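You operate a simulated robot arm through the tools that you are given. There is no shell and no other tool. Be economical: measure what you need, move in short steps, check, and stop when the job is done.

You run a simulated robot arm. Do the job below in one go: nothing can be reset, and whatever is moved stays where it is left.

Task
Press the yellow zero button two times. Then take the carton from the top of the high grey table and leave it on the seat of the test stand. Then take the bag on the middle of the side bench and put it away on the top of the high bench. Then take the black plate from the top of the middle bench and leave it on the top of the counter. Then fetch the tub with the latest date from the top of the island bench and set it on the top of the high grey table. Then open the pads drawer, take the grey tray from the top of the island bench and put it in the inside of the pads drawer and shut the drawer again. Then push the spares cabinet door shut. Then take the deep green tray and put it on the top of the short grey table. The order counts. Set down upright: bag, tub.
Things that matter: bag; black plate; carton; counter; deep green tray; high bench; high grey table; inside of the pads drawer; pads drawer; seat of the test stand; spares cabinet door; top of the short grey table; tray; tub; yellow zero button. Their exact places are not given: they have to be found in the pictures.

Only the result counts: the job must be done as asked and must still hold three seconds after the hand-in. Knocking over, shifting, dropping, spilling or breaking anything else fails it.

Robot
A 7-joint arm with a vacuum gripper on a trunk, on a base that drives. Base frame: it is fixed to the floor where the robot stands at the start and does not move with it; the origin is under the middle of the robot, x ahead of it, y to its left, z up; the surface under the hand at the start is at about z = 0.85. Readings come in m, rad, newtons and seconds.
With the tool pointing down near the work surface it reaches from about 0.1 to 0.64 m from the robot's upright axis, wherever it stands. Its first joint turns from -2.007 to 2.007 rad. Places, roughly: bag [0.5, 1.75, 1]; black plate (10x10x3 cm) [-2, 2.3, 0.8]; carton [0.75, 0.25, 1]; counter [-2.9, 2.7, 0.9]; deep green tray [-2.25, 0.5, 0.75]; high bench [-3.1, -4.4, 0.9]; high grey table [0.6, -0.3, 0.8]; inside of the pads drawer [-5.9, -3.1, 0.6]; pads drawer [-5.9, -3.1, 0.6]; seat of the test stand (23x18 cm) [0.66, -2.68, 0.84]; spares cabinet door [-5.4, 1.3, 0.4]; top of the short grey table [0.7, -3.4, 0.7]; tray [-2, -1.5, 0.75]; tub [-2.25, -2, 0.75]; yellow zero button [0.5, 0.2, 0.9]. Payload 2.55 kg.
Tool frame: the origin (TCP) lies in the middle of the cups' lips, and z points out of the cups. The gripper has 1 cup of 0.044 m across, covering 0.044 by 0.044 m (tool x, y); the bellows give 0.02 m. With the vacuum on, a cup seals on a smooth face that it is pressed against (1 to 4 N); it does not hold porous or soft things. The pull reaches 55 N.
Orientation is that of the tool frame in the base frame, as a unit quaternion [x, y, z, w]. With the cups facing straight down, the tool's x points along the base's -x, its y along +y and its z along -z.

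Tools
- The arm moves only by the tool servo_tool. Its argument "steps" is a list of rows, each a list of 7 numbers: the shift along the tool's x, y, z in m, then the turn, a rotation vector about the tool's x, y, z in rad, then the vacuum: 1 switches it on, 0 off. In form: [[x, y, z, rx, ry, rz, valve], ...]. A call has 1 to 20 rows; each row is the pose to reach, as a shift and turn from the pose commanded when the call began, along the tool's axes at that moment. Rows are played at 5 a second. More than 0.05 m and 0.15 rad between two rows, or a gripper value outside its range, and nothing of the call is played. Where a pose cannot be reached the arm comes as near as it can. A force on the tool above 40 N (or 10 N above the force at the start of the call, whichever is more), or a blocked arm, ends the call early, and 0.2 s more pass. The pull builds up within a second once a cup has sealed. Time passes only in rows, and 0.2 s behind the last, so rows that repeat a pose give it time. The reply holds the time, the measured pose of the TCP, the force on the tool along the base axes and the pull of the vacuum, in the units named above and with some noise, with the torque about the TCP (base axes, N m) and any sound that the robot's microphone picked up.
- Cameras (640 x 400 px; columns grow to the right, rows downward): "scene" is now at [0.0087, 0.2259, 1.8045]; the picture's right is [0.52, -0.85, 0.00], its down [-0.72, -0.44, -0.54] and it looks along [0.46, 0.28, -0.84] (base axes); focal length 283 px, centre (320, 200). "wrist" rides on the gripper at [0.081, 0.006, -0.172] in the tool frame; the picture's right is [-0.08, 1.00, 0.00], its down [-0.89, -0.07, -0.45] and it looks along [-0.44, -0.04, 0.90] (tool axes); focal length 256 px, centre (320, 200).
- snapshot(camera): a new picture of that camera. The clock stands still meanwhile.
- lift_body(by): slides the trunk up (or, below 0, down) by that many m; the arm and the scene camera ride with it, the base frame stays. It gives what a move gives, with no picture.
- roll_base(legs): drives the robot by 1 to 6 legs, each [ahead, left, turn to the left] in m, m and rad, along the robot's own axes; the way and the turn of a leg run together, so that a leg with both is an arc; at most 1.5 m and 3.142 rad a leg. The arm and the cameras ride along, it lands a little off, and it stops where it bumps. It gives what a move gives.
- aim_head(pan, tilt): turns the head with the scene camera to pan (to the left, within 2.705 rad either way) and tilt (down, from -0.506 to 1.204), counted from straight ahead of the robot. It gives what a move gives.
- probe_pixels(camera, pixels): for up to 12 pixels [column, row] of the newest picture of that camera ("zoom" is the newest enlarged one), the place [x, y, z] in the base frame of the surface seen there, good to about 0.003 m, but the place of the scene camera against the robot may be out by one fixed shift of up to 0.025 m in any direction. The clock stands still meanwhile.
- enlarge(camera, box): a new picture of the part [left, top, right, bottom] of that camera's present view, enlarged. The clock stands still meanwhile.
- finish_job(): hands the job in; it is judged then, once.

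Keep the steps short. Do not move on a guess: measure, check each grasp and each placing, and mend mistakes. In all there are 322 turns and 190 pictures (those below and enlarged ones count). Leave the vacuum off and the arm clear of the work at the hand-in unless told otherwise, and finish with a single line.

The tools are called after "Call:" by a JSON object that holds its "op" and its "data". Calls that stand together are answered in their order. servo_tool: Moves the arm, as the interface text tells. Its arguments: {"type":"object","properties":{"steps":{"type":"array"}},"required":["steps"]} The other tools are called the same way: lift_body (by) slides the trunk up or down; roll_base (legs) drives the base; aim_head (pan, tilt) turns the head that bears the scene camera; snapshot (camera) takes a picture; probe_pixels (camera, pixels) gives the place of the surface under pixels of a picture; enlarge (camera, box) takes an enlarged picture of a part of a camera's view; finish_job () hands the job in.

At the start:

```text
clock: 0.0
ee_pos: [0.4096, 0.1371, 1.2128]
orientation: [0.0, 1.0, 0.001, 0.0]
wrist_force: [0.2, 0.4, -0.8]
torque: [0.0, 0.01, 0.0]
pull: 0.1
trunk travel left (down, up): [-0.9, 0.09]
robot x, y, heading: [0.0001, -0.0002, 0.002]
head pan, tilt: [0.548, 1.004]
```

scene: 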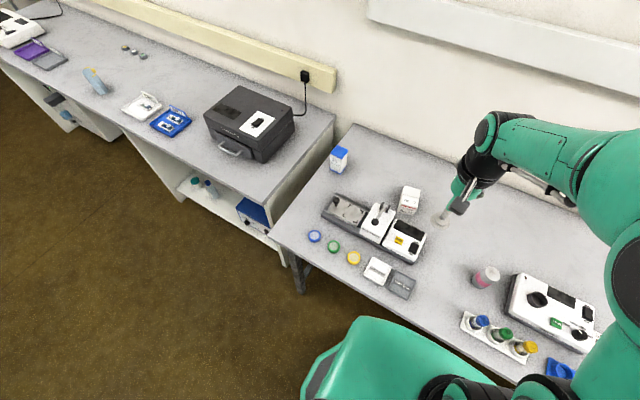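
wrist: 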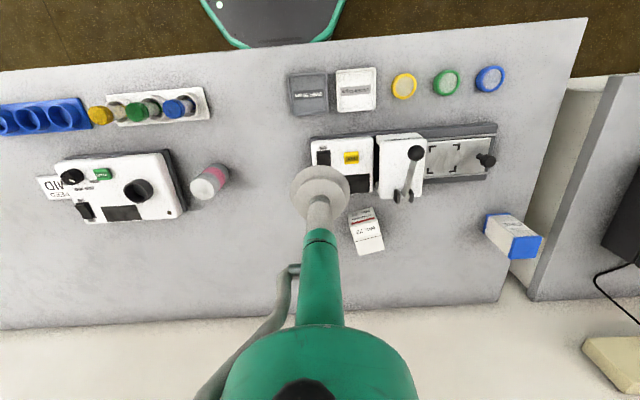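

I see a device with a yellow button near scene (398,240), and cartons at (339,158) and (410,200). I'll enlarge and measure.

Call:
{"op": "enlarge", "data": {"camera": "scene", "box": [300, 130, 460, 310]}}

Call:
{"op": "probe_pixels", "data": {"camera": "scene", "pixels": [[398, 239], [339, 158], [410, 193], [408, 205], [415, 243], [380, 220], [446, 222], [440, 260], [340, 152], [316, 236], [250, 110], [95, 80]]}}

Call:
{"op": "enlarge", "data": {"camera": "wrist", "box": [280, 60, 560, 270]}}

```text
2.22 times, centred on (380, 220) of scene
```

zoom: 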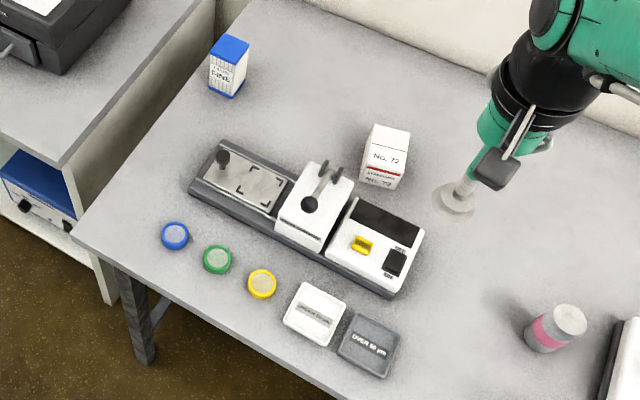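

```text
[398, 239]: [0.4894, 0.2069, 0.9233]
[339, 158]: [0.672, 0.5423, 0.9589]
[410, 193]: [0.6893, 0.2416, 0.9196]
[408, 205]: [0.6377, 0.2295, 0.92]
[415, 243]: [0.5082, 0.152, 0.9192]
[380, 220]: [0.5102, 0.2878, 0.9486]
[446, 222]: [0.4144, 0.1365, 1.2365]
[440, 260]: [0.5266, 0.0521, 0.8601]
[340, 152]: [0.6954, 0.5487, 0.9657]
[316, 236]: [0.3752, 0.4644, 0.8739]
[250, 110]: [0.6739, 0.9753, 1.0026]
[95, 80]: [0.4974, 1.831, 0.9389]
```

```text
1.90 times, centred on (420, 165) of wrist
```

zoom: 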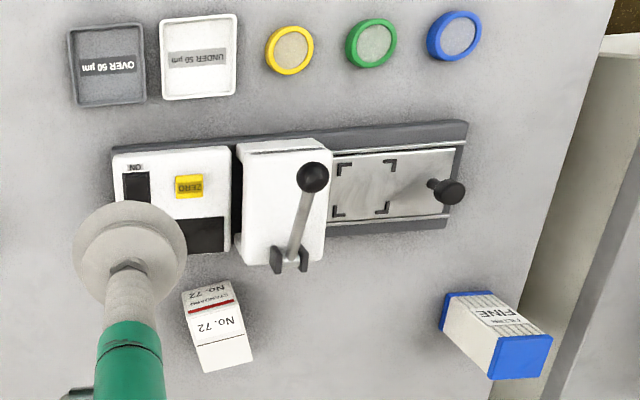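

The carton near the rough place is the white "No. 72" box. I'll measure the button and carton with the wrist camera, which has no shift, to learn the scene camera's shift.

Call:
{"op": "probe_pixels", "data": {"camera": "wrist", "pixels": [[352, 158], [349, 171], [362, 213], [371, 241], [404, 86], [324, 168], [355, 100], [514, 225], [260, 230], [365, 138]]}}

Call:
{"op": "probe_pixels", "data": {"camera": "scene", "pixels": [[353, 258], [377, 268], [333, 247], [402, 235], [395, 241]]}}

```text
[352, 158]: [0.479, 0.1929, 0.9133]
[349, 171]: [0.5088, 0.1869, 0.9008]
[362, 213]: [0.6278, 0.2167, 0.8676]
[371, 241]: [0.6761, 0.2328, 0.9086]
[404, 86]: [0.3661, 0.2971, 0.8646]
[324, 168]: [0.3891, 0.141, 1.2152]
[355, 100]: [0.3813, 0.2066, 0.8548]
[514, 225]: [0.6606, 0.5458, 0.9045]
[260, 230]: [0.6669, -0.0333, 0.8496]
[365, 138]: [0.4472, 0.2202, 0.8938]
```

```text
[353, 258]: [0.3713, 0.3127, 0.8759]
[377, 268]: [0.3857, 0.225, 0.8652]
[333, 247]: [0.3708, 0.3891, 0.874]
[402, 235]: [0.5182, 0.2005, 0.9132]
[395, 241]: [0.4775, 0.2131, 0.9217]
```

Scene readings minus true ≈ (+0.005, +0.017, +0.011). The button's top is at about [0.480, 0.193, 0.913]. I'll move above it, to about z = 1.02, and look again.

Call:
{"op": "servo_tool", "data": {"steps": [[-0.02, 0.015, 0.045, 0, 0, 0, 0], [-0.04, 0.03, 0.09, 0, 0, 0, 0], [-0.055, 0.045, 0.135, 0, 0, 0, 0], [-0.07, 0.056, 0.18, 0, 0, 0, 0], [-0.07, 0.056, 0.193, 0, 0, 0, 0], [-0.07, 0.056, 0.193, 0, 0, 0, 0]]}}

Call:
{"op": "snapshot", "data": {"camera": "wrist"}}

Call:
{"op": "enlarge", "data": {"camera": "scene", "box": [350, 180, 450, 280]}}

```text
refused: row 1 steps farther than a row can; nothing moved
```

```text
185 pictures are left
```

wrist: 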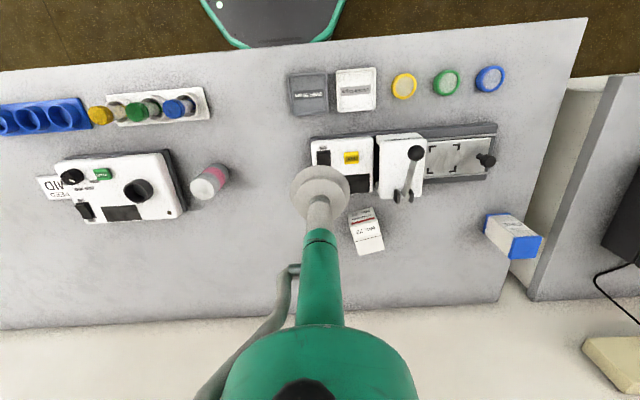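

```text
4.00 times, centred on (400, 230) of scene
```

zoom: 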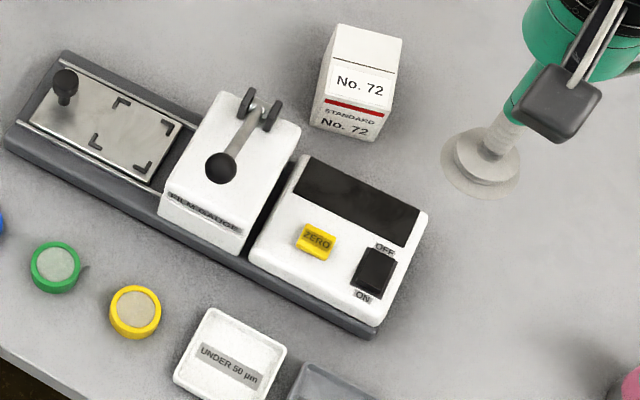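

The row step was too long. I'll use shorter rows and measure the button's neighbours on this zoom.

Call:
{"op": "probe_pixels", "data": {"camera": "zoom", "pixels": [[316, 240], [375, 270], [362, 262], [388, 285], [250, 215], [298, 150], [333, 233], [300, 240], [240, 250], [290, 220]]}}

Call:
{"op": "servo_tool", "data": {"steps": [[-0.015, 0.012, 0.04, 0, 0, 0, 0], [-0.03, 0.024, 0.08, 0, 0, 0, 0], [-0.045, 0.036, 0.12, 0, 0, 0, 0], [-0.06, 0.048, 0.16, 0, 0, 0, 0], [-0.07, 0.056, 0.193, 0, 0, 0, 0], [-0.07, 0.056, 0.193, 0, 0, 0, 0]]}}

Call:
{"op": "snapshot", "data": {"camera": "wrist"}}

```text
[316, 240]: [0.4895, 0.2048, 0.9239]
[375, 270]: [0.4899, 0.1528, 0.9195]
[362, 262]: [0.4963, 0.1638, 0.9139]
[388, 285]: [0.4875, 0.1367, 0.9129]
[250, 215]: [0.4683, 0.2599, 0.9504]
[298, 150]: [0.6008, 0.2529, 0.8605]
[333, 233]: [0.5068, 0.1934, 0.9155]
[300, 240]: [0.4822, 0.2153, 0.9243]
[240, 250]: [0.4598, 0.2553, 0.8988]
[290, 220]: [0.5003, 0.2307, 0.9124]
```

```text
clock: 1.4
ee_pos: [0.4786, 0.1926, 1.0198]
orientation: [0.0, 1.0, 0.0, 0.0]
wrist_force: [-0.1, 0.0, 0.6]
torque: [0.0, 0.02, -0.02]
pull: 0.0
trunk travel left (down, up): [-0.9, 0.09]
robot x, y, heading: [-0.0019, -0.0035, -0.005]
head pan, tilt: [0.548, 1.004]
```

```text
183 pictures are left
```

wrist: 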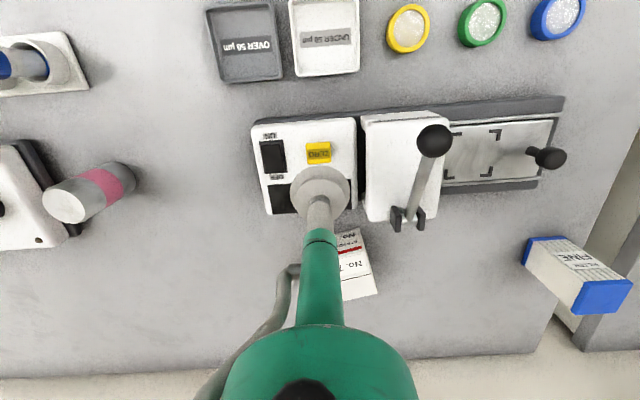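

Call:
{"op": "probe_pixels", "data": {"camera": "wrist", "pixels": [[319, 152], [311, 148], [327, 157], [285, 154], [273, 157], [368, 150], [410, 190], [350, 262], [300, 130]]}}

```text
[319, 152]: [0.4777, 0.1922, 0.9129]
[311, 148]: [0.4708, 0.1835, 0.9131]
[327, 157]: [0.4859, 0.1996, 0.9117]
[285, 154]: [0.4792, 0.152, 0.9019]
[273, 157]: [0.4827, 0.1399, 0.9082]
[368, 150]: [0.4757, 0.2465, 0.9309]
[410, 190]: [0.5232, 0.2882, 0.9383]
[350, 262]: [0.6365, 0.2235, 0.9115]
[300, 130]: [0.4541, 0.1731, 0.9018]
```

The button's centre is [0.478, 0.192, 0.913], directly below the cup. I'll press down gradually and watch force and sound.

Call:
{"op": "servo_tool", "data": {"steps": [[0, 0, 0.04, 0, 0, 0, 0], [0, 0, 0.08, 0, 0, 0, 0], [0, 0, 0.1, 0, 0, 0, 0], [0, 0, 0.106, 0, 0, 0, 0], [0, 0, 0.112, 0, 0, 0, 0]]}}

```text
clock: 2.6
ee_pos: [0.4802, 0.1931, 0.908]
orientation: [-0.001, 1.0, 0.0, 0.0]
wrist_force: [-0.1, 0.1, -0.3]
torque: [-0.01, -0.01, 0.02]
pull: 0.1
trunk travel left (down, up): [-0.9, 0.09]
robot x, y, heading: [-0.0032, 0.0056, -0.006]
head pan, tilt: [0.548, 1.004]
```

Call:
{"op": "servo_tool", "data": {"steps": [[0, 0, 0.003, 0, 0, 0, 0], [0, 0, 0.003, 0, 0, 0, 0]]}}

```text
clock: 3.2
ee_pos: [0.48, 0.1921, 0.9044]
orientation: [0.0, 1.0, 0.0, -0.001]
wrist_force: [-0.9, -0.6, -0.4]
torque: [0.03, -0.04, 0.01]
pull: 0.1
trunk travel left (down, up): [-0.9, 0.09]
robot x, y, heading: [0.0008, -0.0002, -0.002]
head pan, tilt: [0.548, 1.004]
```

Call:
{"op": "servo_tool", "data": {"steps": [[0, 0, 0.003, 0, 0, 0, 0], [0, 0, 0.003, 0, 0, 0, 0]]}}

Call:
{"op": "enlarge", "data": {"camera": "scene", "box": [350, 180, 450, 280]}}

```text
clock: 3.8
ee_pos: [0.4796, 0.1925, 0.9018]
orientation: [0.0, 1.0, 0.0, -0.001]
wrist_force: [-0.9, -1.0, 0.7]
torque: [0.03, 0.0, 0.01]
pull: 0.2
trunk travel left (down, up): [-0.9, 0.09]
robot x, y, heading: [-0.0002, -0.0006, -0.005]
head pan, tilt: [0.548, 1.004]
```

```text
4.00 times, centred on (400, 230) of scene
```

zoom: 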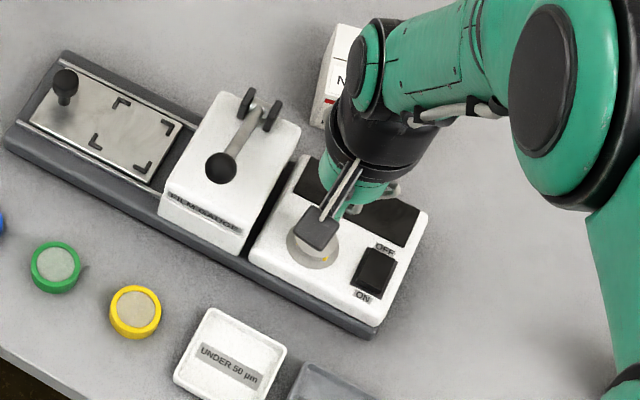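

Call:
{"op": "servo_tool", "data": {"steps": [[0, 0, 0.003, 0, 0, 0, 0], [0, 0, 0.006, 0, 0, 0, 0], [0, 0, 0.006, 0, 0, 0, 0]]}}

```text
clock: 4.6
ee_pos: [0.4795, 0.1927, 0.8952]
orientation: [0.0, 1.0, 0.0, 0.0]
wrist_force: [-0.7, 0.4, 2.0]
torque: [0.03, -0.02, 0.0]
pull: 0.0
trunk travel left (down, up): [-0.9, 0.09]
robot x, y, heading: [0.0023, -0.0005, 0.003]
head pan, tilt: [0.548, 1.004]
```

Call:
{"op": "servo_tool", "data": {"steps": [[0, 0, 0.002, 0, 0, 0, 0], [0, 0, 0.004, 0, 0, 0, 0], [0, 0, 0.004, 0, 0, 0, 0]]}}

```text
clock: 5.4
ee_pos: [0.4808, 0.1921, 0.8912]
orientation: [0.0, 1.0, 0.0, 0.001]
wrist_force: [1.9, 0.6, 3.7]
torque: [0.02, 0.06, 0.04]
pull: 0.0
trunk travel left (down, up): [-0.9, 0.09]
robot x, y, heading: [0.0004, 0.0004, -0.003]
head pan, tilt: [0.548, 1.004]
```

Call:
{"op": "servo_tool", "data": {"steps": [[0, 0, 0.002, 0, 0, 0, 0], [0, 0, 0.004, 0, 0, 0, 0], [0, 0, 0.004, 0, 0, 0, 0]]}}

```text
clock: 6.2
ee_pos: [0.4806, 0.1919, 0.888]
orientation: [0.0, 1.0, 0.001, 0.0]
wrist_force: [2.4, 0.3, 4.5]
torque: [0.01, 0.1, 0.0]
pull: 0.0
trunk travel left (down, up): [-0.9, 0.09]
robot x, y, heading: [0.0003, -0.0009, -0.002]
head pan, tilt: [0.548, 1.004]
```

Call:
{"op": "servo_tool", "data": {"steps": [[0, 0, 0.002, 0, 0, 0, 0], [0, 0, 0.004, 0, 0, 0, 0], [0, 0, 0.004, 0, 0, 0, 0]]}}

Call:
{"op": "snapshot", "data": {"camera": "wrist"}}

```text
clock: 7.0
ee_pos: [0.4785, 0.1916, 0.8837]
orientation: [0.0, 1.0, 0.0, -0.001]
wrist_force: [0.7, 0.6, 4.7]
torque: [0.03, 0.03, -0.01]
pull: 0.1
trunk travel left (down, up): [-0.9, 0.09]
robot x, y, heading: [0.0015, -0.0017, -0.001]
head pan, tilt: [0.548, 1.004]
```

```text
181 pictures are left
```

wrist: 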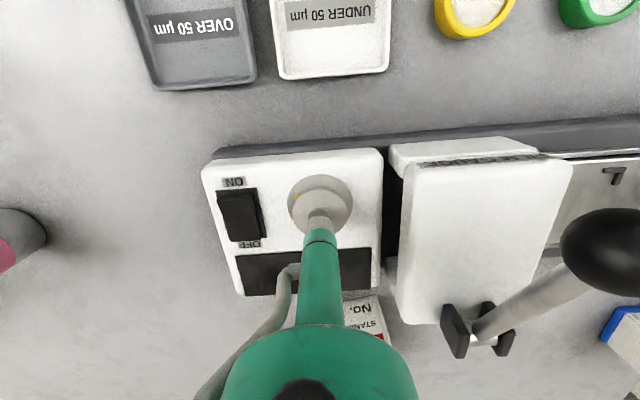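

Call:
{"op": "servo_tool", "data": {"steps": [[0, 0, 0.0015, 0, 0, 0, 0], [0, 0, 0.003, 0, 0, 0, 0], [0, 0, 0.003, 0, 0, 0, 0]]}}

```text
clock: 7.8
ee_pos: [0.4791, 0.1919, 0.8818]
orientation: [0.001, 1.0, 0.0, 0.001]
wrist_force: [0.5, 0.2, 11.6]
torque: [-0.01, -0.03, -0.01]
pull: 0.0
trunk travel left (down, up): [-0.9, 0.09]
robot x, y, heading: [0.0008, 0.0031, 0.001]
head pan, tilt: [0.548, 1.004]
```

Force jumped to 11.6 N at z = 0.882, with no sound. I'll lift clear and check the display and button for a sign of the press.

Call:
{"op": "servo_tool", "data": {"steps": [[0, 0, -0.02, 0, 0, 0, 0], [0, 0, -0.05, 0, 0, 0, 0], [0, 0, -0.08, 0, 0, 0, 0], [0, 0, -0.08, 0, 0, 0, 0]]}}

Call:
{"op": "enlarge", "data": {"camera": "wrist", "box": [230, 90, 410, 210]}}

```text
clock: 8.8
ee_pos: [0.4805, 0.1924, 0.9609]
orientation: [0.0, 1.0, 0.0, -0.001]
wrist_force: [0.2, 0.1, 0.1]
torque: [0.03, 0.04, 0.03]
pull: 0.0
trunk travel left (down, up): [-0.9, 0.09]
robot x, y, heading: [-0.0023, -0.0018, 0.005]
head pan, tilt: [0.548, 1.004]
```

```text
3.33 times, centred on (320, 150) of wrist
```

zoom: 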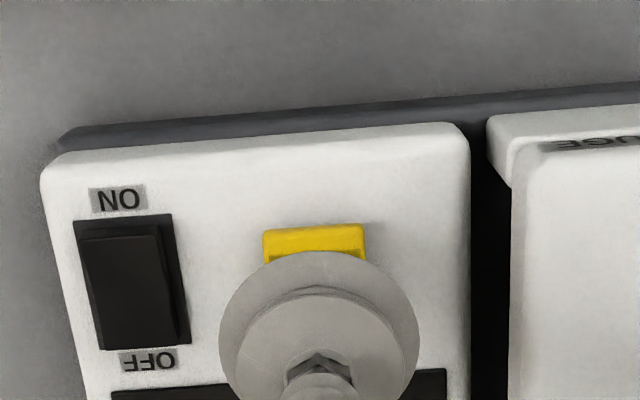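

Call:
{"op": "servo_tool", "data": {"steps": [[0.04, 0, -0.02, 0, 0, 0, 0], [0.08, 0, -0.04, 0, 0, 0, 0], [0.1, -0.03, -0.05, 0, 0, 0, 0], [0.1, -0.03, -0.05, 0, 0, 0, 0]]}}

Call:
{"op": "enlarge", "data": {"camera": "wrist", "box": [230, 130, 430, 280]}}

Call:
{"op": "enlarge", "data": {"camera": "scene", "box": [370, 200, 430, 260]}}

```text
clock: 9.8
ee_pos: [0.3794, 0.1629, 1.0103]
orientation: [-0.001, 1.0, -0.001, 0.0]
wrist_force: [-0.5, 1.1, -0.5]
torque: [0.0, -0.01, 0.02]
pull: 0.0
trunk travel left (down, up): [-0.9, 0.09]
robot x, y, heading: [-0.0002, 0.0012, 0.003]
head pan, tilt: [0.548, 1.004]
```

```text
2.67 times, centred on (330, 205) of wrist
```

zoom: 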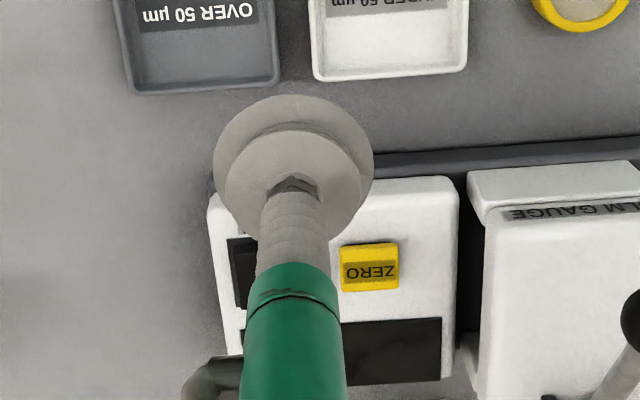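

```text
6.67 times, centred on (400, 230) of scene
```

zoom: 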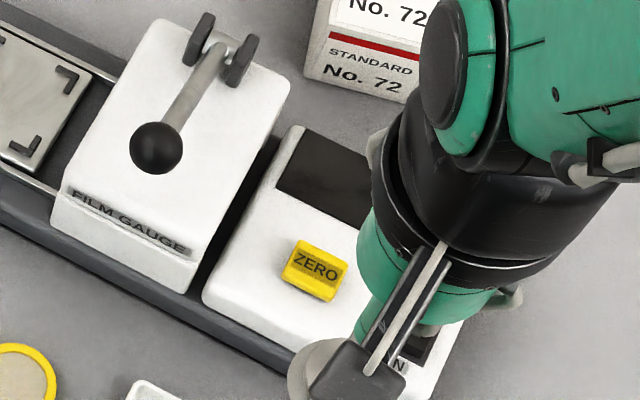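

No visible change. The flat cup seems to have straddled the button, its lips landing on the device's face at z ≈ 0.902. I'll tilt the tool so that the cup's rim presses the button, and listen.

Call:
{"op": "servo_tool", "data": {"steps": [[-0.03, 0.01, 0.015, 0, 0.13, 0, 0], [-0.06, 0.02, 0.03, 0, 0.26, 0, 0], [-0.079, 0.029, 0.05, 0, 0.4, 0, 0], [-0.079, 0.029, 0.075, 0, 0.4, 0, 0], [-0.079, 0.029, 0.075, 0, 0.4, 0, 0]]}}

Call:
{"op": "enlarge", "data": {"camera": "scene", "box": [370, 200, 430, 260]}}

Call:
{"op": "enlarge", "data": {"camera": "wrist", "box": [230, 130, 430, 280]}}

```text
clock: 11.0
ee_pos: [0.4359, 0.1836, 0.9359]
orientation: [0.0, 0.982, 0.002, -0.19]
wrist_force: [-0.5, 0.3, -0.5]
torque: [-0.02, 0.0, 0.01]
pull: 0.0
out of reach, approached as far as the arm can: row 3, 4, 5
trunk travel left (down, up): [-0.9, 0.09]
robot x, y, heading: [-0.0001, 0.0009, 0.0]
head pan, tilt: [0.548, 1.004]
```

```text
6.67 times, centred on (400, 230) of scene
```

zoom: 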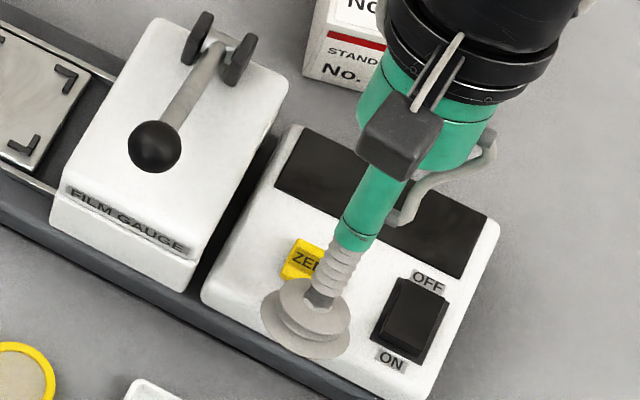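

```text
2.67 times, centred on (330, 205) of wrist
```

zoom: 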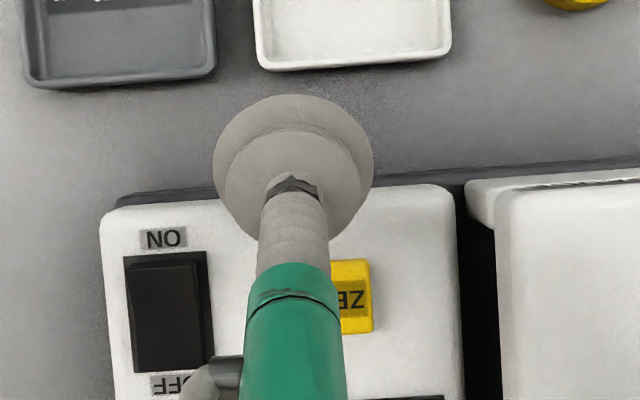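

That lean is out of reach. I'll go back upright and lean the other way instead.

Call:
{"op": "servo_tool", "data": {"steps": [[0, 0, -0.03, 0, -0.14, 0, 0], [0, 0, -0.06, 0, -0.28, 0, 0], [0, 0, -0.08, 0, -0.4, 0, 0], [0, 0, -0.08, 0, -0.4, 0, 0]]}}

```text
clock: 12.0
ee_pos: [0.4714, 0.1843, 1.0086]
orientation: [0.0, 1.0, 0.0, 0.0]
wrist_force: [0.1, -0.8, 0.2]
torque: [-0.01, -0.01, 0.01]
pull: 0.1
trunk travel left (down, up): [-0.9, 0.09]
robot x, y, heading: [-0.0013, 0.0016, -0.0]
head pan, tilt: [0.548, 1.004]
```

Call:
{"op": "servo_tool", "data": {"steps": [[-0.013, 0.004, 0.01, 0, -0.14, 0, 0], [-0.027, 0.0077, 0.02, 0, -0.28, 0, 0], [-0.027, 0.0077, 0.04, 0, -0.4, 0, 0], [-0.027, 0.0077, 0.063, 0, -0.4, 0, 0], [-0.027, 0.0077, 0.063, 0, -0.4, 0, 0]]}}

Call:
{"op": "enlarge", "data": {"camera": "scene", "box": [370, 200, 430, 260]}}

Call:
{"op": "enlarge", "data": {"camera": "wrist", "box": [230, 90, 430, 240]}}

```text
clock: 13.2
ee_pos: [0.4972, 0.1922, 0.9461]
orientation: [0.0, 0.98, 0.0, 0.199]
wrist_force: [0.5, -0.4, 0.4]
torque: [-0.02, 0.0, -0.01]
pull: 0.0
out of reach, approached as far as the arm can: row 3
trunk travel left (down, up): [-0.9, 0.09]
robot x, y, heading: [0.0003, -0.0021, 0.001]
head pan, tilt: [0.548, 1.004]
```

```text
6.67 times, centred on (400, 230) of scene
```

zoom: 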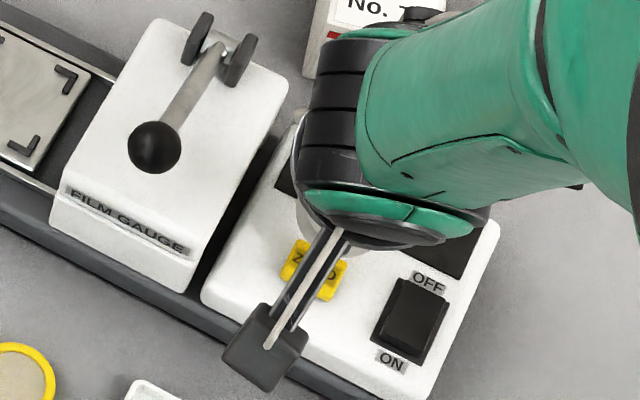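

```text
2.67 times, centred on (330, 165) of wrist
```

zoom: 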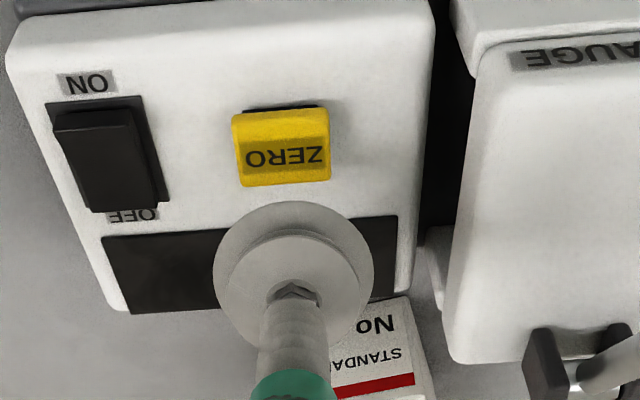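

The rim is aimed at the button. I'll press straight down in small steps.

Call:
{"op": "servo_tool", "data": {"steps": [[0.0078, 0, 0.0184, 0, 0, 0, 0], [0.0097, 0, 0.023, 0, 0, 0, 0], [0.0109, 0, 0.0258, 0, 0, 0, 0], [0.0117, 0, 0.0276, 0, 0, 0, 0], [0.0117, 0, 0.0276, 0, 0, 0, 0]]}}

```text
clock: 14.4
ee_pos: [0.4965, 0.1921, 0.9155]
orientation: [0.0, 0.98, 0.0, 0.198]
wrist_force: [-0.6, 0.1, 1.2]
torque: [0.0, 0.02, 0.02]
pull: 0.1
trunk travel left (down, up): [-0.9, 0.09]
robot x, y, heading: [0.0042, 0.004, -0.0]
head pan, tilt: [0.548, 1.004]
heard: click
```

A click was heard at about 1.2 N, so the earlier flat push did not count. I'll lift off and press once more.

Call:
{"op": "servo_tool", "data": {"steps": [[-0.0078, 0, -0.0184, 0, 0, 0, 0], [-0.0117, 0, -0.0276, 0, 0, 0, 0], [-0.0117, 0, -0.0276, 0, 0, 0, 0]]}}

Call:
{"op": "servo_tool", "data": {"steps": [[0.0078, 0, 0.0184, 0, 0, 0, 0], [0.0097, 0, 0.023, 0, 0, 0, 0], [0.0109, 0, 0.0258, 0, 0, 0, 0], [0.0117, 0, 0.0276, 0, 0, 0, 0], [0.0117, 0, 0.0276, 0, 0, 0, 0]]}}

```text
clock: 15.2
ee_pos: [0.4962, 0.1916, 0.9456]
orientation: [-0.001, 0.98, 0.001, 0.199]
wrist_force: [0.8, 0.4, -0.1]
torque: [0.02, -0.02, 0.01]
pull: 0.1
trunk travel left (down, up): [-0.9, 0.09]
robot x, y, heading: [0.0005, 0.0001, 0.003]
head pan, tilt: [0.548, 1.004]
```

```text
clock: 16.4
ee_pos: [0.497, 0.192, 0.9157]
orientation: [0.0, 0.98, 0.0, 0.198]
wrist_force: [0.6, 0.0, 1.6]
torque: [-0.06, 0.03, 0.0]
pull: 0.1
trunk travel left (down, up): [-0.9, 0.09]
robot x, y, heading: [0.0015, 0.0012, 0.005]
head pan, tilt: [0.548, 1.004]
heard: click
```

Two presses are done. I'll lift off, go back to upright and look at the carton.

Call:
{"op": "servo_tool", "data": {"steps": [[-0.0156, 0, -0.0368, 0, 0, 0, 0], [-0.0312, 0, -0.0737, 0, 0.1, 0, 0], [-0.0468, 0, -0.11, 0, 0.24, 0, 0], [-0.0506, 0, -0.1197, 0, 0.38, 0, 0], [-0.0506, 0, -0.1197, 0, 0.398, 0, 0]]}}

Call:
{"op": "aim_head", "data": {"pan": 0.3, "tilt": 1.2}}

Call:
{"op": "snapshot", "data": {"camera": "scene"}}

Call:
{"op": "snapshot", "data": {"camera": "wrist"}}

```text
clock: 17.6
ee_pos: [0.4966, 0.1923, 1.0447]
orientation: [0.0, 1.0, 0.0, -0.001]
wrist_force: [0.2, -0.1, 0.9]
torque: [-0.02, -0.02, 0.03]
pull: 0.2
trunk travel left (down, up): [-0.9, 0.09]
robot x, y, heading: [-0.0013, -0.0002, 0.004]
head pan, tilt: [0.548, 1.004]
```

```text
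clock: 18.4
ee_pos: [0.4957, 0.1924, 1.0443]
orientation: [0.0, 1.0, 0.0, 0.001]
wrist_force: [-0.2, -0.1, 0.3]
torque: [-0.01, 0.02, 0.01]
pull: 0.0
trunk travel left (down, up): [-0.9, 0.09]
robot x, y, heading: [-0.0022, 0.0003, -0.004]
head pan, tilt: [0.3, 1.201]
```

```text
173 pictures are left
```

scene: 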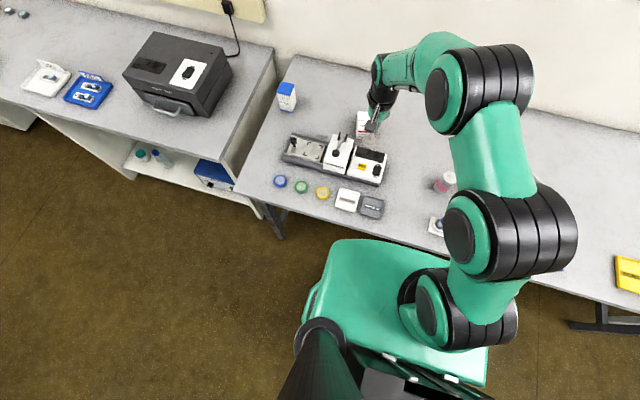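

```text
172 pictures are left
```

wrist: 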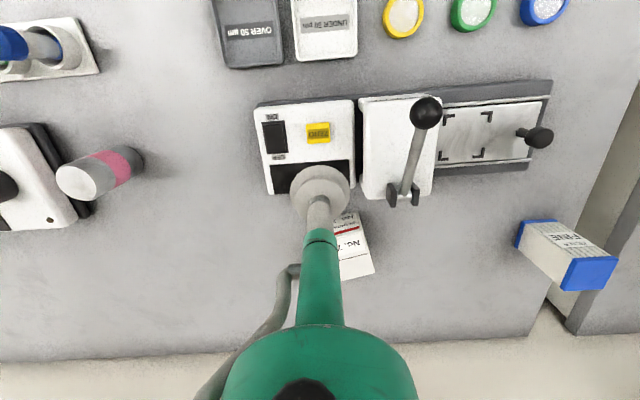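

Call:
{"op": "probe_pixels", "data": {"camera": "scene", "pixels": [[360, 240], [430, 256], [330, 216], [390, 225], [345, 300], [270, 275], [440, 245], [480, 380], [310, 300]]}}

Call:
{"op": "probe_pixels", "data": {"camera": "wrist", "pixels": [[350, 220], [353, 225], [355, 250], [370, 270], [350, 278], [360, 260], [366, 250]]}}

Call:
{"op": "enlarge", "data": {"camera": "wrist", "box": [300, 200, 400, 290]}}

```text
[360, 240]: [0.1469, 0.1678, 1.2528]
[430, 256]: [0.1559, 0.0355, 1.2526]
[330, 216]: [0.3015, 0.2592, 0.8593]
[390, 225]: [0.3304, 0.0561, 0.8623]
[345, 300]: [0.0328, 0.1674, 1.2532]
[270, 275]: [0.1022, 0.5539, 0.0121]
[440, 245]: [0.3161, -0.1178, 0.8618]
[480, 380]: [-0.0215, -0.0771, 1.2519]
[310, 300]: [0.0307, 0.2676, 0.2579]
```

```text
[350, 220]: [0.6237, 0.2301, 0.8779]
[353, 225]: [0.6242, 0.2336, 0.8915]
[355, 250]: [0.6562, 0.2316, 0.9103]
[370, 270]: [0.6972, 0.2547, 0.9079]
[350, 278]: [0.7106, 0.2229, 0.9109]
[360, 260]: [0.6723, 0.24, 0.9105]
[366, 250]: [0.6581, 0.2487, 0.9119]
```

```text
4.44 times, centred on (350, 245) of wrist
```

zoom: 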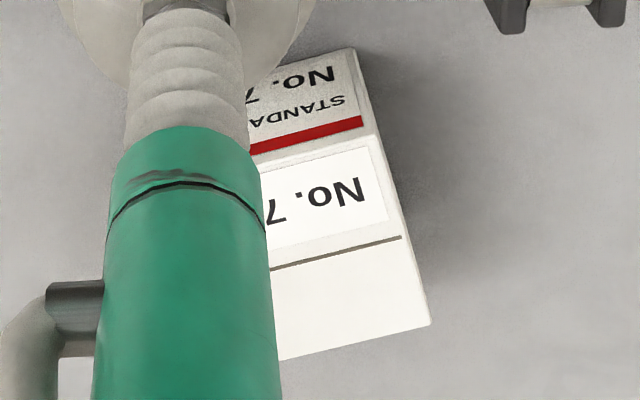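

The carton's top is at z ≈ 0.91, centred near (0.67, 0.23), just beyond reach. I'll drive 0.09 m ahead, since the low base should fit under the table edge.

Call:
{"op": "roll_base", "data": {"legs": [[0.09, 0, 0]]}}

Call:
{"op": "snapshot", "data": {"camera": "wrist"}}

```text
clock: 19.5
ee_pos: [0.5858, 0.1934, 1.0444]
orientation: [0.0, 1.0, 0.001, 0.001]
wrist_force: [0.2, 0.2, 0.0]
torque: [-0.01, 0.0, -0.01]
pull: 0.0
trunk travel left (down, up): [-0.9, 0.09]
robot x, y, heading: [0.0891, -0.0056, -0.002]
head pan, tilt: [0.3, 1.201]
```

```text
170 pictures are left
```

wrist: 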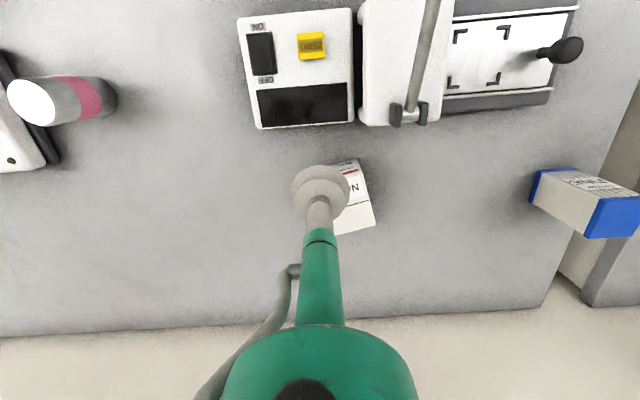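

Call:
{"op": "probe_pixels", "data": {"camera": "wrist", "pixels": [[355, 172], [373, 219], [341, 231], [359, 203], [346, 200], [359, 173], [350, 220], [371, 224]]}}

Call:
{"op": "enlarge", "data": {"camera": "wrist", "box": [290, 150, 390, 240]}}

Call:
{"op": "enlarge", "data": {"camera": "scene", "box": [320, 80, 420, 190]}}

```text
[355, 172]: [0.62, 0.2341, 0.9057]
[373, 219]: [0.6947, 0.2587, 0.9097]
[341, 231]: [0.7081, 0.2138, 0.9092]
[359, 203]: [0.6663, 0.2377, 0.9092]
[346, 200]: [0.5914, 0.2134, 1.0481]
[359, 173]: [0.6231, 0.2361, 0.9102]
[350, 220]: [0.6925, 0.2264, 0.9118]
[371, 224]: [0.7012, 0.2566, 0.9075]
```

```text
4.44 times, centred on (340, 195) of wrist
```

zoom: 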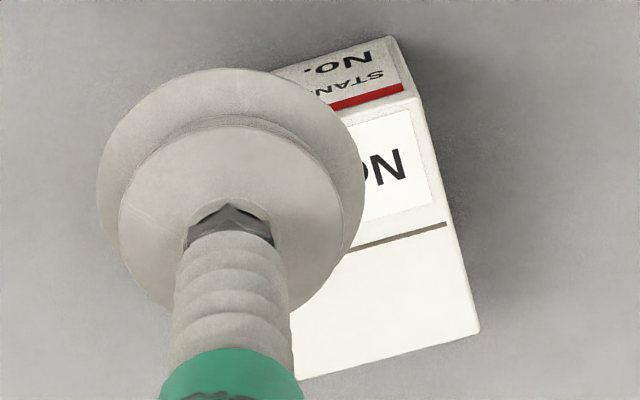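

```text
3.64 times, centred on (370, 135) of scene
```

zoom: 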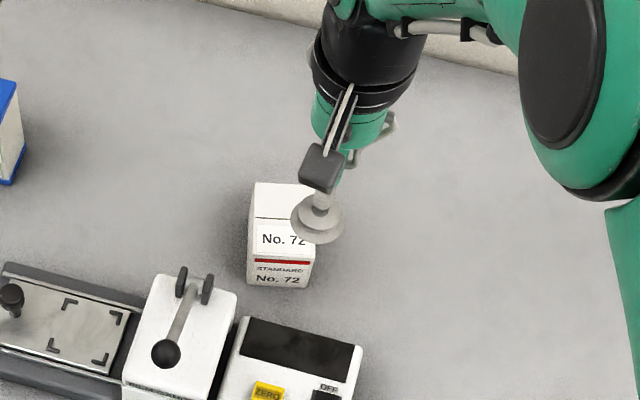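

The carton's top centre is about (0.665, 0.222, 0.910). I'll go above it, then press with vacuum on.

Call:
{"op": "servo_tool", "data": {"steps": [[-0.03, 0.01, 0.02, 0, 0, 0, 0], [-0.06, 0.02, 0.04, 0, 0, 0, 0], [-0.079, 0.029, 0.07, 0, 0, 0, 0], [-0.079, 0.029, 0.1, 0, 0, 0, 1], [-0.079, 0.029, 0.122, 0, 0, 0, 1], [-0.079, 0.029, 0.134, 0, 0, 0, 1], [-0.079, 0.029, 0.139, 0, 0, 0, 1], [-0.079, 0.029, 0.141, 0, 0, 0, 1], [-0.079, 0.029, 0.141, 0, 0, 0, 1], [-0.079, 0.029, 0.141, 0, 0, 0, 1], [-0.079, 0.029, 0.141, 0, 0, 0, 1]]}}

```text
clock: 21.9
ee_pos: [0.6657, 0.2229, 0.9077]
orientation: [0.0, 1.0, 0.002, 0.004]
wrist_force: [1.2, 0.9, 20.8]
torque: [-0.05, 0.23, 0.04]
pull: 55.0
trunk travel left (down, up): [-0.9, 0.09]
robot x, y, heading: [0.092, -0.0021, 0.005]
head pan, tilt: [0.3, 1.201]
```

It's sealed, pull 55 N. I'll lift and look.

Call:
{"op": "servo_tool", "data": {"steps": [[0, 0, -0.01, 0, 0, 0, 1], [0, 0, -0.03, 0, 0, 0, 1], [0, 0, -0.07, 0, 0, 0, 1], [0, 0, -0.11, 0, 0, 0, 1], [0, 0, -0.15, 0, 0, 0, 1], [0, 0, -0.15, 0, 0, 0, 1]]}}

Call:
{"op": "snapshot", "data": {"camera": "scene"}}

```text
clock: 23.3
ee_pos: [0.6639, 0.2225, 1.0545]
orientation: [0.001, 1.0, 0.001, 0.001]
wrist_force: [0.0, -0.7, -1.4]
torque: [-0.03, 0.0, -0.01]
pull: 54.8
trunk travel left (down, up): [-0.9, 0.09]
robot x, y, heading: [0.0912, -0.0018, 0.001]
head pan, tilt: [0.3, 1.201]
```

```text
167 pictures are left
```

scene: 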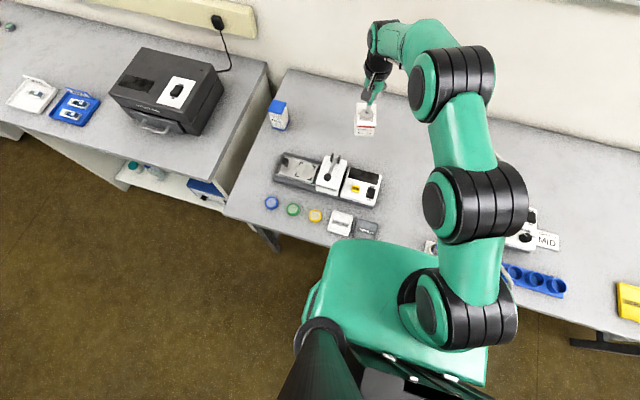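

The carton is held. I'll raise it a bit, back the base 0.45 m away from the table and look right toward the test stand.

Call:
{"op": "servo_tool", "data": {"steps": [[0.02, 0, -0.04, 0, 0, 0, 1], [0.04, 0, -0.08, 0, 0, 0, 1], [0.06, 0, -0.12, 0, 0, 0, 1], [0.06, 0, -0.12, 0, 0, 0, 1]]}}

Call:
{"op": "roll_base", "data": {"legs": [[-0.45, 0, 0]]}}

Call:
{"op": "aim_head", "data": {"pan": -1.0, "tilt": 0.6}}

Call:
{"op": "snapshot", "data": {"camera": "scene"}}

```text
clock: 24.3
ee_pos: [0.5928, 0.2171, 1.1586]
orientation: [0.0, 1.0, 0.0, 0.001]
wrist_force: [0.5, 0.0, -1.5]
torque: [-0.03, 0.04, -0.01]
pull: 54.7
out of reach, approached as far as the arm can: row 2, 3, 4
trunk travel left (down, up): [-0.9, 0.09]
robot x, y, heading: [0.0929, -0.0031, -0.001]
head pan, tilt: [0.3, 1.201]
```

```text
clock: 27.0
ee_pos: [0.1427, 0.2143, 1.1601]
orientation: [0.0, 1.0, 0.0, 0.001]
wrist_force: [0.2, -0.8, -1.0]
torque: [0.0, -0.01, 0.0]
pull: 55.2
trunk travel left (down, up): [-0.9, 0.09]
robot x, y, heading: [-0.3561, 0.0007, -0.001]
head pan, tilt: [0.3, 1.201]
```

```text
clock: 28.4
ee_pos: [0.1414, 0.2164, 1.1598]
orientation: [0.0, 1.0, 0.0, 0.001]
wrist_force: [0.7, -0.2, -1.4]
torque: [0.03, 0.01, 0.0]
pull: 55.0
trunk travel left (down, up): [-0.9, 0.09]
robot x, y, heading: [-0.3621, -0.002, -0.001]
head pan, tilt: [-1.0, 0.6]
```

```text
166 pictures are left
```

scene: 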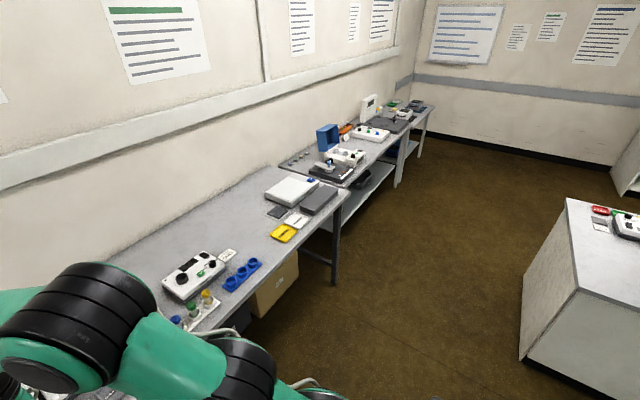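

Call:
{"op": "probe_pixels", "data": {"camera": "scene", "pixels": [[520, 358], [566, 200], [578, 290], [337, 288], [368, 98], [330, 135], [360, 130], [408, 112], [330, 170], [398, 185]]}}

Call:
{"op": "enlarge", "data": {"camera": "scene", "box": [270, 70, 450, 190]}}

```text
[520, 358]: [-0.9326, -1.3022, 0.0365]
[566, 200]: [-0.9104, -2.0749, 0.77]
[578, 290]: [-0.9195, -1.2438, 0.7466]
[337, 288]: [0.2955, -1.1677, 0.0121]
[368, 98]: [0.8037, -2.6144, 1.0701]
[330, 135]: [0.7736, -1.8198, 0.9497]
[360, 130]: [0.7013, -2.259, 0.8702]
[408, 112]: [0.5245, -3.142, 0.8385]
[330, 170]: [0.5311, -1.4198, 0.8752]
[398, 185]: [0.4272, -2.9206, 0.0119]
```

```text
3.33 times, centred on (360, 130) of scene
```

zoom: 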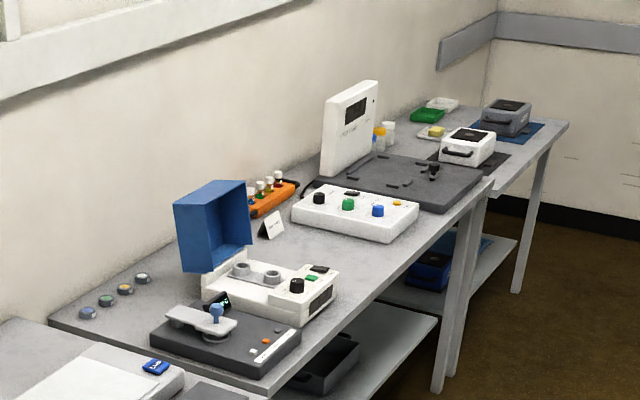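

The test stand is the dark platform with the upright white panel. I'll slide right along the aisle.

Call:
{"op": "roll_base", "data": {"legs": [[0, -1.3, 0], [0, -1.1, 0]]}}

Call:
{"op": "aim_head", "data": {"pan": -0.3, "tilt": 0.75}}

Call:
{"op": "snapshot", "data": {"camera": "scene"}}

```text
clock: 40.2
ee_pos: [0.1436, -2.1876, 1.1592]
orientation: [0.002, 1.0, 0.0, 0.001]
wrist_force: [0.6, 0.0, -1.8]
torque: [0.02, 0.01, 0.01]
pull: 54.6
trunk travel left (down, up): [-0.9, 0.09]
robot x, y, heading: [-0.3586, -2.4004, -0.003]
head pan, tilt: [-1.0, 0.6]
```

```text
clock: 41.3
ee_pos: [0.1441, -2.1862, 1.1596]
orientation: [0.002, 1.0, 0.0, 0.002]
wrist_force: [-0.5, -0.1, -0.7]
torque: [0.03, 0.02, 0.0]
pull: 54.6
trunk travel left (down, up): [-0.9, 0.09]
robot x, y, heading: [-0.3594, -2.3992, -0.001]
head pan, tilt: [-0.3, 0.75]
```

```text
164 pictures are left
```

scene: 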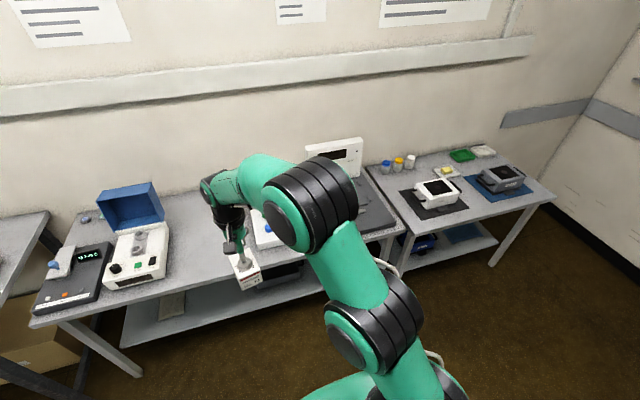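

The arm hides the stand. I'll slide 0.6 m further right, so that the stand is seen to the left of the arm.

Call:
{"op": "roll_base", "data": {"legs": [[0, -0.6, 0]]}}

Call:
{"op": "aim_head", "data": {"pan": 0.1, "tilt": 0.75}}

Call:
{"op": "snapshot", "data": {"camera": "scene"}}

```text
clock: 44.7
ee_pos: [0.1425, -2.7894, 1.1601]
orientation: [-0.001, 1.0, 0.0, 0.001]
wrist_force: [0.2, 0.6, -1.8]
torque: [-0.02, 0.0, 0.01]
pull: 54.8
trunk travel left (down, up): [-0.9, 0.09]
robot x, y, heading: [-0.3603, -3.0038, 0.002]
head pan, tilt: [-0.3, 0.75]
```

```text
clock: 45.6
ee_pos: [0.1412, -2.7865, 1.1594]
orientation: [-0.002, 1.0, 0.0, 0.001]
wrist_force: [0.9, -0.3, -1.0]
torque: [-0.02, 0.04, 0.0]
pull: 54.5
trunk travel left (down, up): [-0.9, 0.09]
robot x, y, heading: [-0.3628, -3.0065, 0.0]
head pan, tilt: [0.099, 0.75]
```

```text
163 pictures are left
```

scene: 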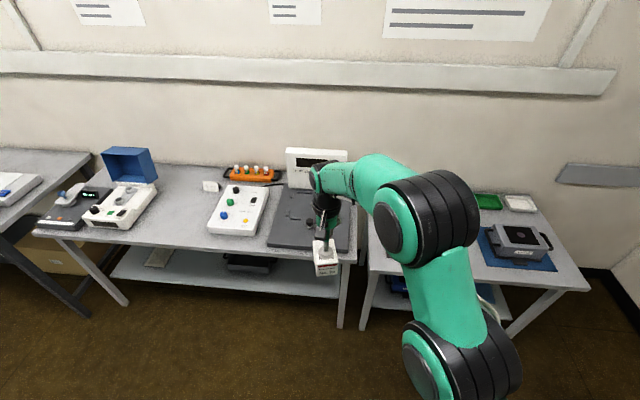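

Call:
{"op": "servo_tool", "data": {"steps": [[0, -0.045, 0, 0, 0, 0, 1], [0, -0.09, 0, 0, 0, 0, 1], [0, -0.135, 0, 0, 0, 0, 1], [0, -0.18, 0, 0, 0, 0, 1], [0, -0.225, 0, 0, 0, 0, 1], [0, -0.27, 0, 0, 0, 0, 1], [0, -0.315, 0, 0, 0, 0, 1], [0, -0.36, 0, 0, 0, 0, 1], [0, -0.36, 0, 0, 0, 0, 1]]}}

Call:
{"op": "enlarge", "data": {"camera": "scene", "box": [200, 120, 400, 260]}}

```text
clock: 47.6
ee_pos: [0.1426, -3.1483, 1.1597]
orientation: [-0.002, 1.0, 0.0, 0.001]
wrist_force: [0.0, 0.0, -1.6]
torque: [-0.02, 0.0, -0.01]
pull: 54.6
trunk travel left (down, up): [-0.9, 0.09]
robot x, y, heading: [-0.3594, -3.0019, 0.006]
head pan, tilt: [0.099, 0.75]
```

```text
2.86 times, centred on (300, 190) of scene
```

zoom: 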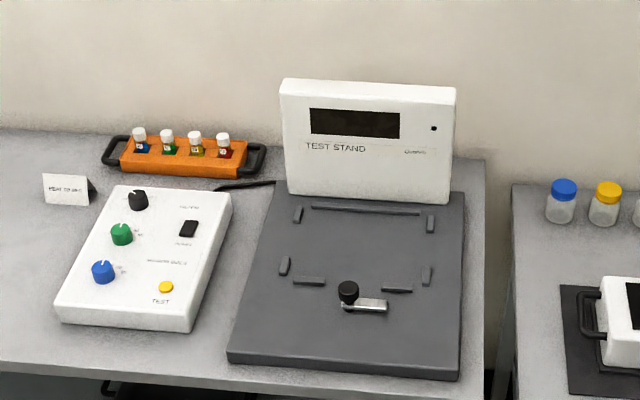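

The test stand is clear: the seat is the area bounded by the raised corner marks. I'll measure it.

Call:
{"op": "probe_pixels", "data": {"camera": "zoom", "pixels": [[365, 209], [298, 213], [430, 222], [284, 267], [426, 274], [310, 281], [396, 289], [347, 290], [365, 305], [362, 250], [330, 235], [400, 235]]}}

```text
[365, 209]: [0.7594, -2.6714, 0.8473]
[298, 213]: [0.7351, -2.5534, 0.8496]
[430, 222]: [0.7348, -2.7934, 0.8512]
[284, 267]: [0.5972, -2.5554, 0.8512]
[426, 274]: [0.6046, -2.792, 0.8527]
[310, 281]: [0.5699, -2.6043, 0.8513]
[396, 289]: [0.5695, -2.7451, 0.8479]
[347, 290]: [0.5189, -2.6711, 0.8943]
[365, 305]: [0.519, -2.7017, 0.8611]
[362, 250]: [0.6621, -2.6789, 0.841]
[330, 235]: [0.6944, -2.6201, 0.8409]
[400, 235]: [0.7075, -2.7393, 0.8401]
```

Seat centre in scene readings is (0.665, -2.675), so really about (0.66, -2.69, 0.83). I'll line up left and then check the space below the table before going ahead.

Call:
{"op": "roll_base", "data": {"legs": [[0, 0.31, 0]]}}

Call:
{"op": "aim_head", "data": {"pan": 0.1, "tilt": 0.95}}

Call:
{"op": "snapshot", "data": {"camera": "scene"}}

```text
clock: 49.7
ee_pos: [0.1419, -2.8381, 1.1605]
orientation: [-0.002, 1.0, 0.0, 0.001]
wrist_force: [0.9, 0.1, -1.5]
torque: [-0.01, 0.03, -0.01]
pull: 55.1
trunk travel left (down, up): [-0.9, 0.09]
robot x, y, heading: [-0.3619, -2.6965, 0.002]
head pan, tilt: [0.099, 0.75]
```

```text
clock: 50.4
ee_pos: [0.1413, -2.8377, 1.1604]
orientation: [-0.001, 1.0, 0.0, 0.002]
wrist_force: [0.9, -0.2, -1.2]
torque: [0.01, 0.01, 0.0]
pull: 55.6
trunk travel left (down, up): [-0.9, 0.09]
robot x, y, heading: [-0.3634, -2.6932, 0.009]
head pan, tilt: [0.099, 0.949]
```

```text
161 pictures are left
```

scene: 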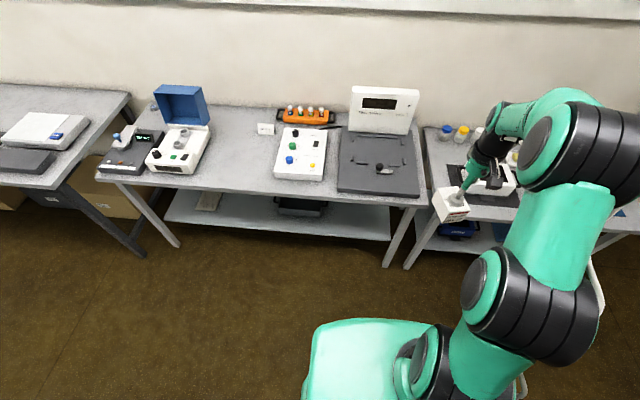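

Call:
{"op": "probe_pixels", "data": {"camera": "scene", "pixels": [[270, 233], [300, 193], [378, 163], [455, 215], [384, 265], [177, 245], [350, 172]]}}

```text
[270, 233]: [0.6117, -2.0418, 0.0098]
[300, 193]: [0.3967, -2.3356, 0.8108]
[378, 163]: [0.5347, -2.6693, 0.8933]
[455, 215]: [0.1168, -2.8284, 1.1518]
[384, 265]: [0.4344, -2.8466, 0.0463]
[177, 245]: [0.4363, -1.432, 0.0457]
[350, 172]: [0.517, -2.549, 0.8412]
```

Table legs stand at x ≈ 0.43, so going to x ≈ 0.06 is safe. I'll drive 0.42 m ahead.

Call:
{"op": "roll_base", "data": {"legs": [[0.42, 0, 0]]}}

Call:
{"op": "servo_tool", "data": {"steps": [[-0.01, 0.04, 0, 0, 0, 0, 1], [-0.02, 0.08, 0, 0, 0, 0, 1], [-0.03, 0.12, 0, 0, 0, 0, 1], [-0.05, 0.148, 0.03, 0, 0, 0, 1], [-0.08, 0.148, 0.06, 0, 0, 0, 1], [-0.098, 0.148, 0.1, 0, 0, 0, 1], [-0.098, 0.148, 0.12, 0, 0, 0, 1], [-0.098, 0.148, 0.12, 0, 0, 0, 1]]}}

Call:
{"op": "snapshot", "data": {"camera": "scene"}}

```text
clock: 53.0
ee_pos: [0.5594, -2.8367, 1.1595]
orientation: [-0.002, 1.0, 0.0, 0.0]
wrist_force: [-0.1, -0.1, -1.0]
torque: [-0.02, 0.02, 0.0]
pull: 54.5
trunk travel left (down, up): [-0.9, 0.09]
robot x, y, heading: [0.0579, -2.6953, 0.002]
head pan, tilt: [0.099, 0.949]
```

```text
clock: 54.8
ee_pos: [0.6576, -2.6889, 1.0393]
orientation: [-0.002, 1.0, 0.0, 0.002]
wrist_force: [0.1, 0.1, -1.6]
torque: [0.05, 0.02, 0.0]
pull: 54.8
trunk travel left (down, up): [-0.9, 0.09]
robot x, y, heading: [0.0592, -2.6945, 0.0]
head pan, tilt: [0.099, 0.949]
```

```text
160 pictures are left
```

scene: 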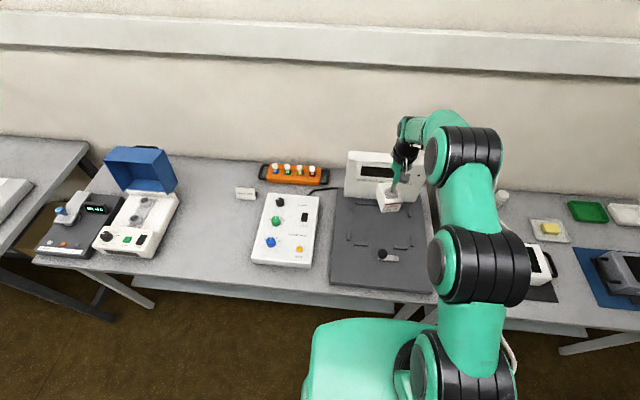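

The carton is above the seat. I'll lower it, with small steps near contact.

Call:
{"op": "servo_tool", "data": {"steps": [[0, 0, 0.04, 0, 0, 0, 1], [0, 0, 0.08, 0, 0, 0, 1], [0, 0, 0.12, 0, 0, 0, 1], [0, 0, 0.13, 0, 0, 0, 1], [0, 0, 0.137, 0, 0, 0, 1], [0, 0, 0.137, 0, 0, 0, 1]]}}

Call:
{"op": "enlarge", "data": {"camera": "scene", "box": [320, 140, 460, 300]}}

```text
clock: 56.2
ee_pos: [0.6582, -2.6874, 0.9029]
orientation: [-0.002, 1.0, 0.0, 0.001]
wrist_force: [0.4, -0.4, -0.4]
torque: [-0.01, 0.03, 0.01]
pull: 54.9
trunk travel left (down, up): [-0.9, 0.09]
robot x, y, heading: [0.0542, -2.6917, 0.003]
head pan, tilt: [0.099, 0.949]
```

```text
2.50 times, centred on (390, 220) of scene
```

zoom: 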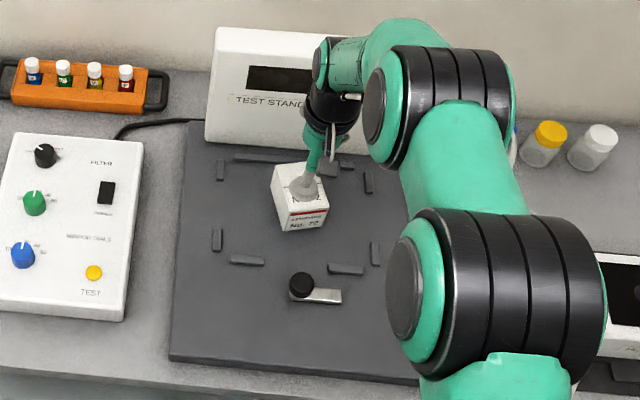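

Call:
{"op": "servo_tool", "data": {"steps": [[0, 0, 0.004, 0, 0, 0, 1], [0, 0, 0.008, 0, 0, 0, 1], [0, 0, 0.011, 0, 0, 0, 1], [0, 0, 0.013, 0, 0, 0, 1], [0, 0, 0.013, 0, 0, 0, 1]]}}

```text
clock: 57.4
ee_pos: [0.6572, -2.6882, 0.8901]
orientation: [-0.002, 1.0, 0.0, 0.002]
wrist_force: [-0.1, -0.1, 0.9]
torque: [0.07, -0.08, -0.03]
pull: 55.2
trunk travel left (down, up): [-0.9, 0.09]
robot x, y, heading: [0.0596, -2.6956, -0.002]
head pan, tilt: [0.099, 0.949]
```

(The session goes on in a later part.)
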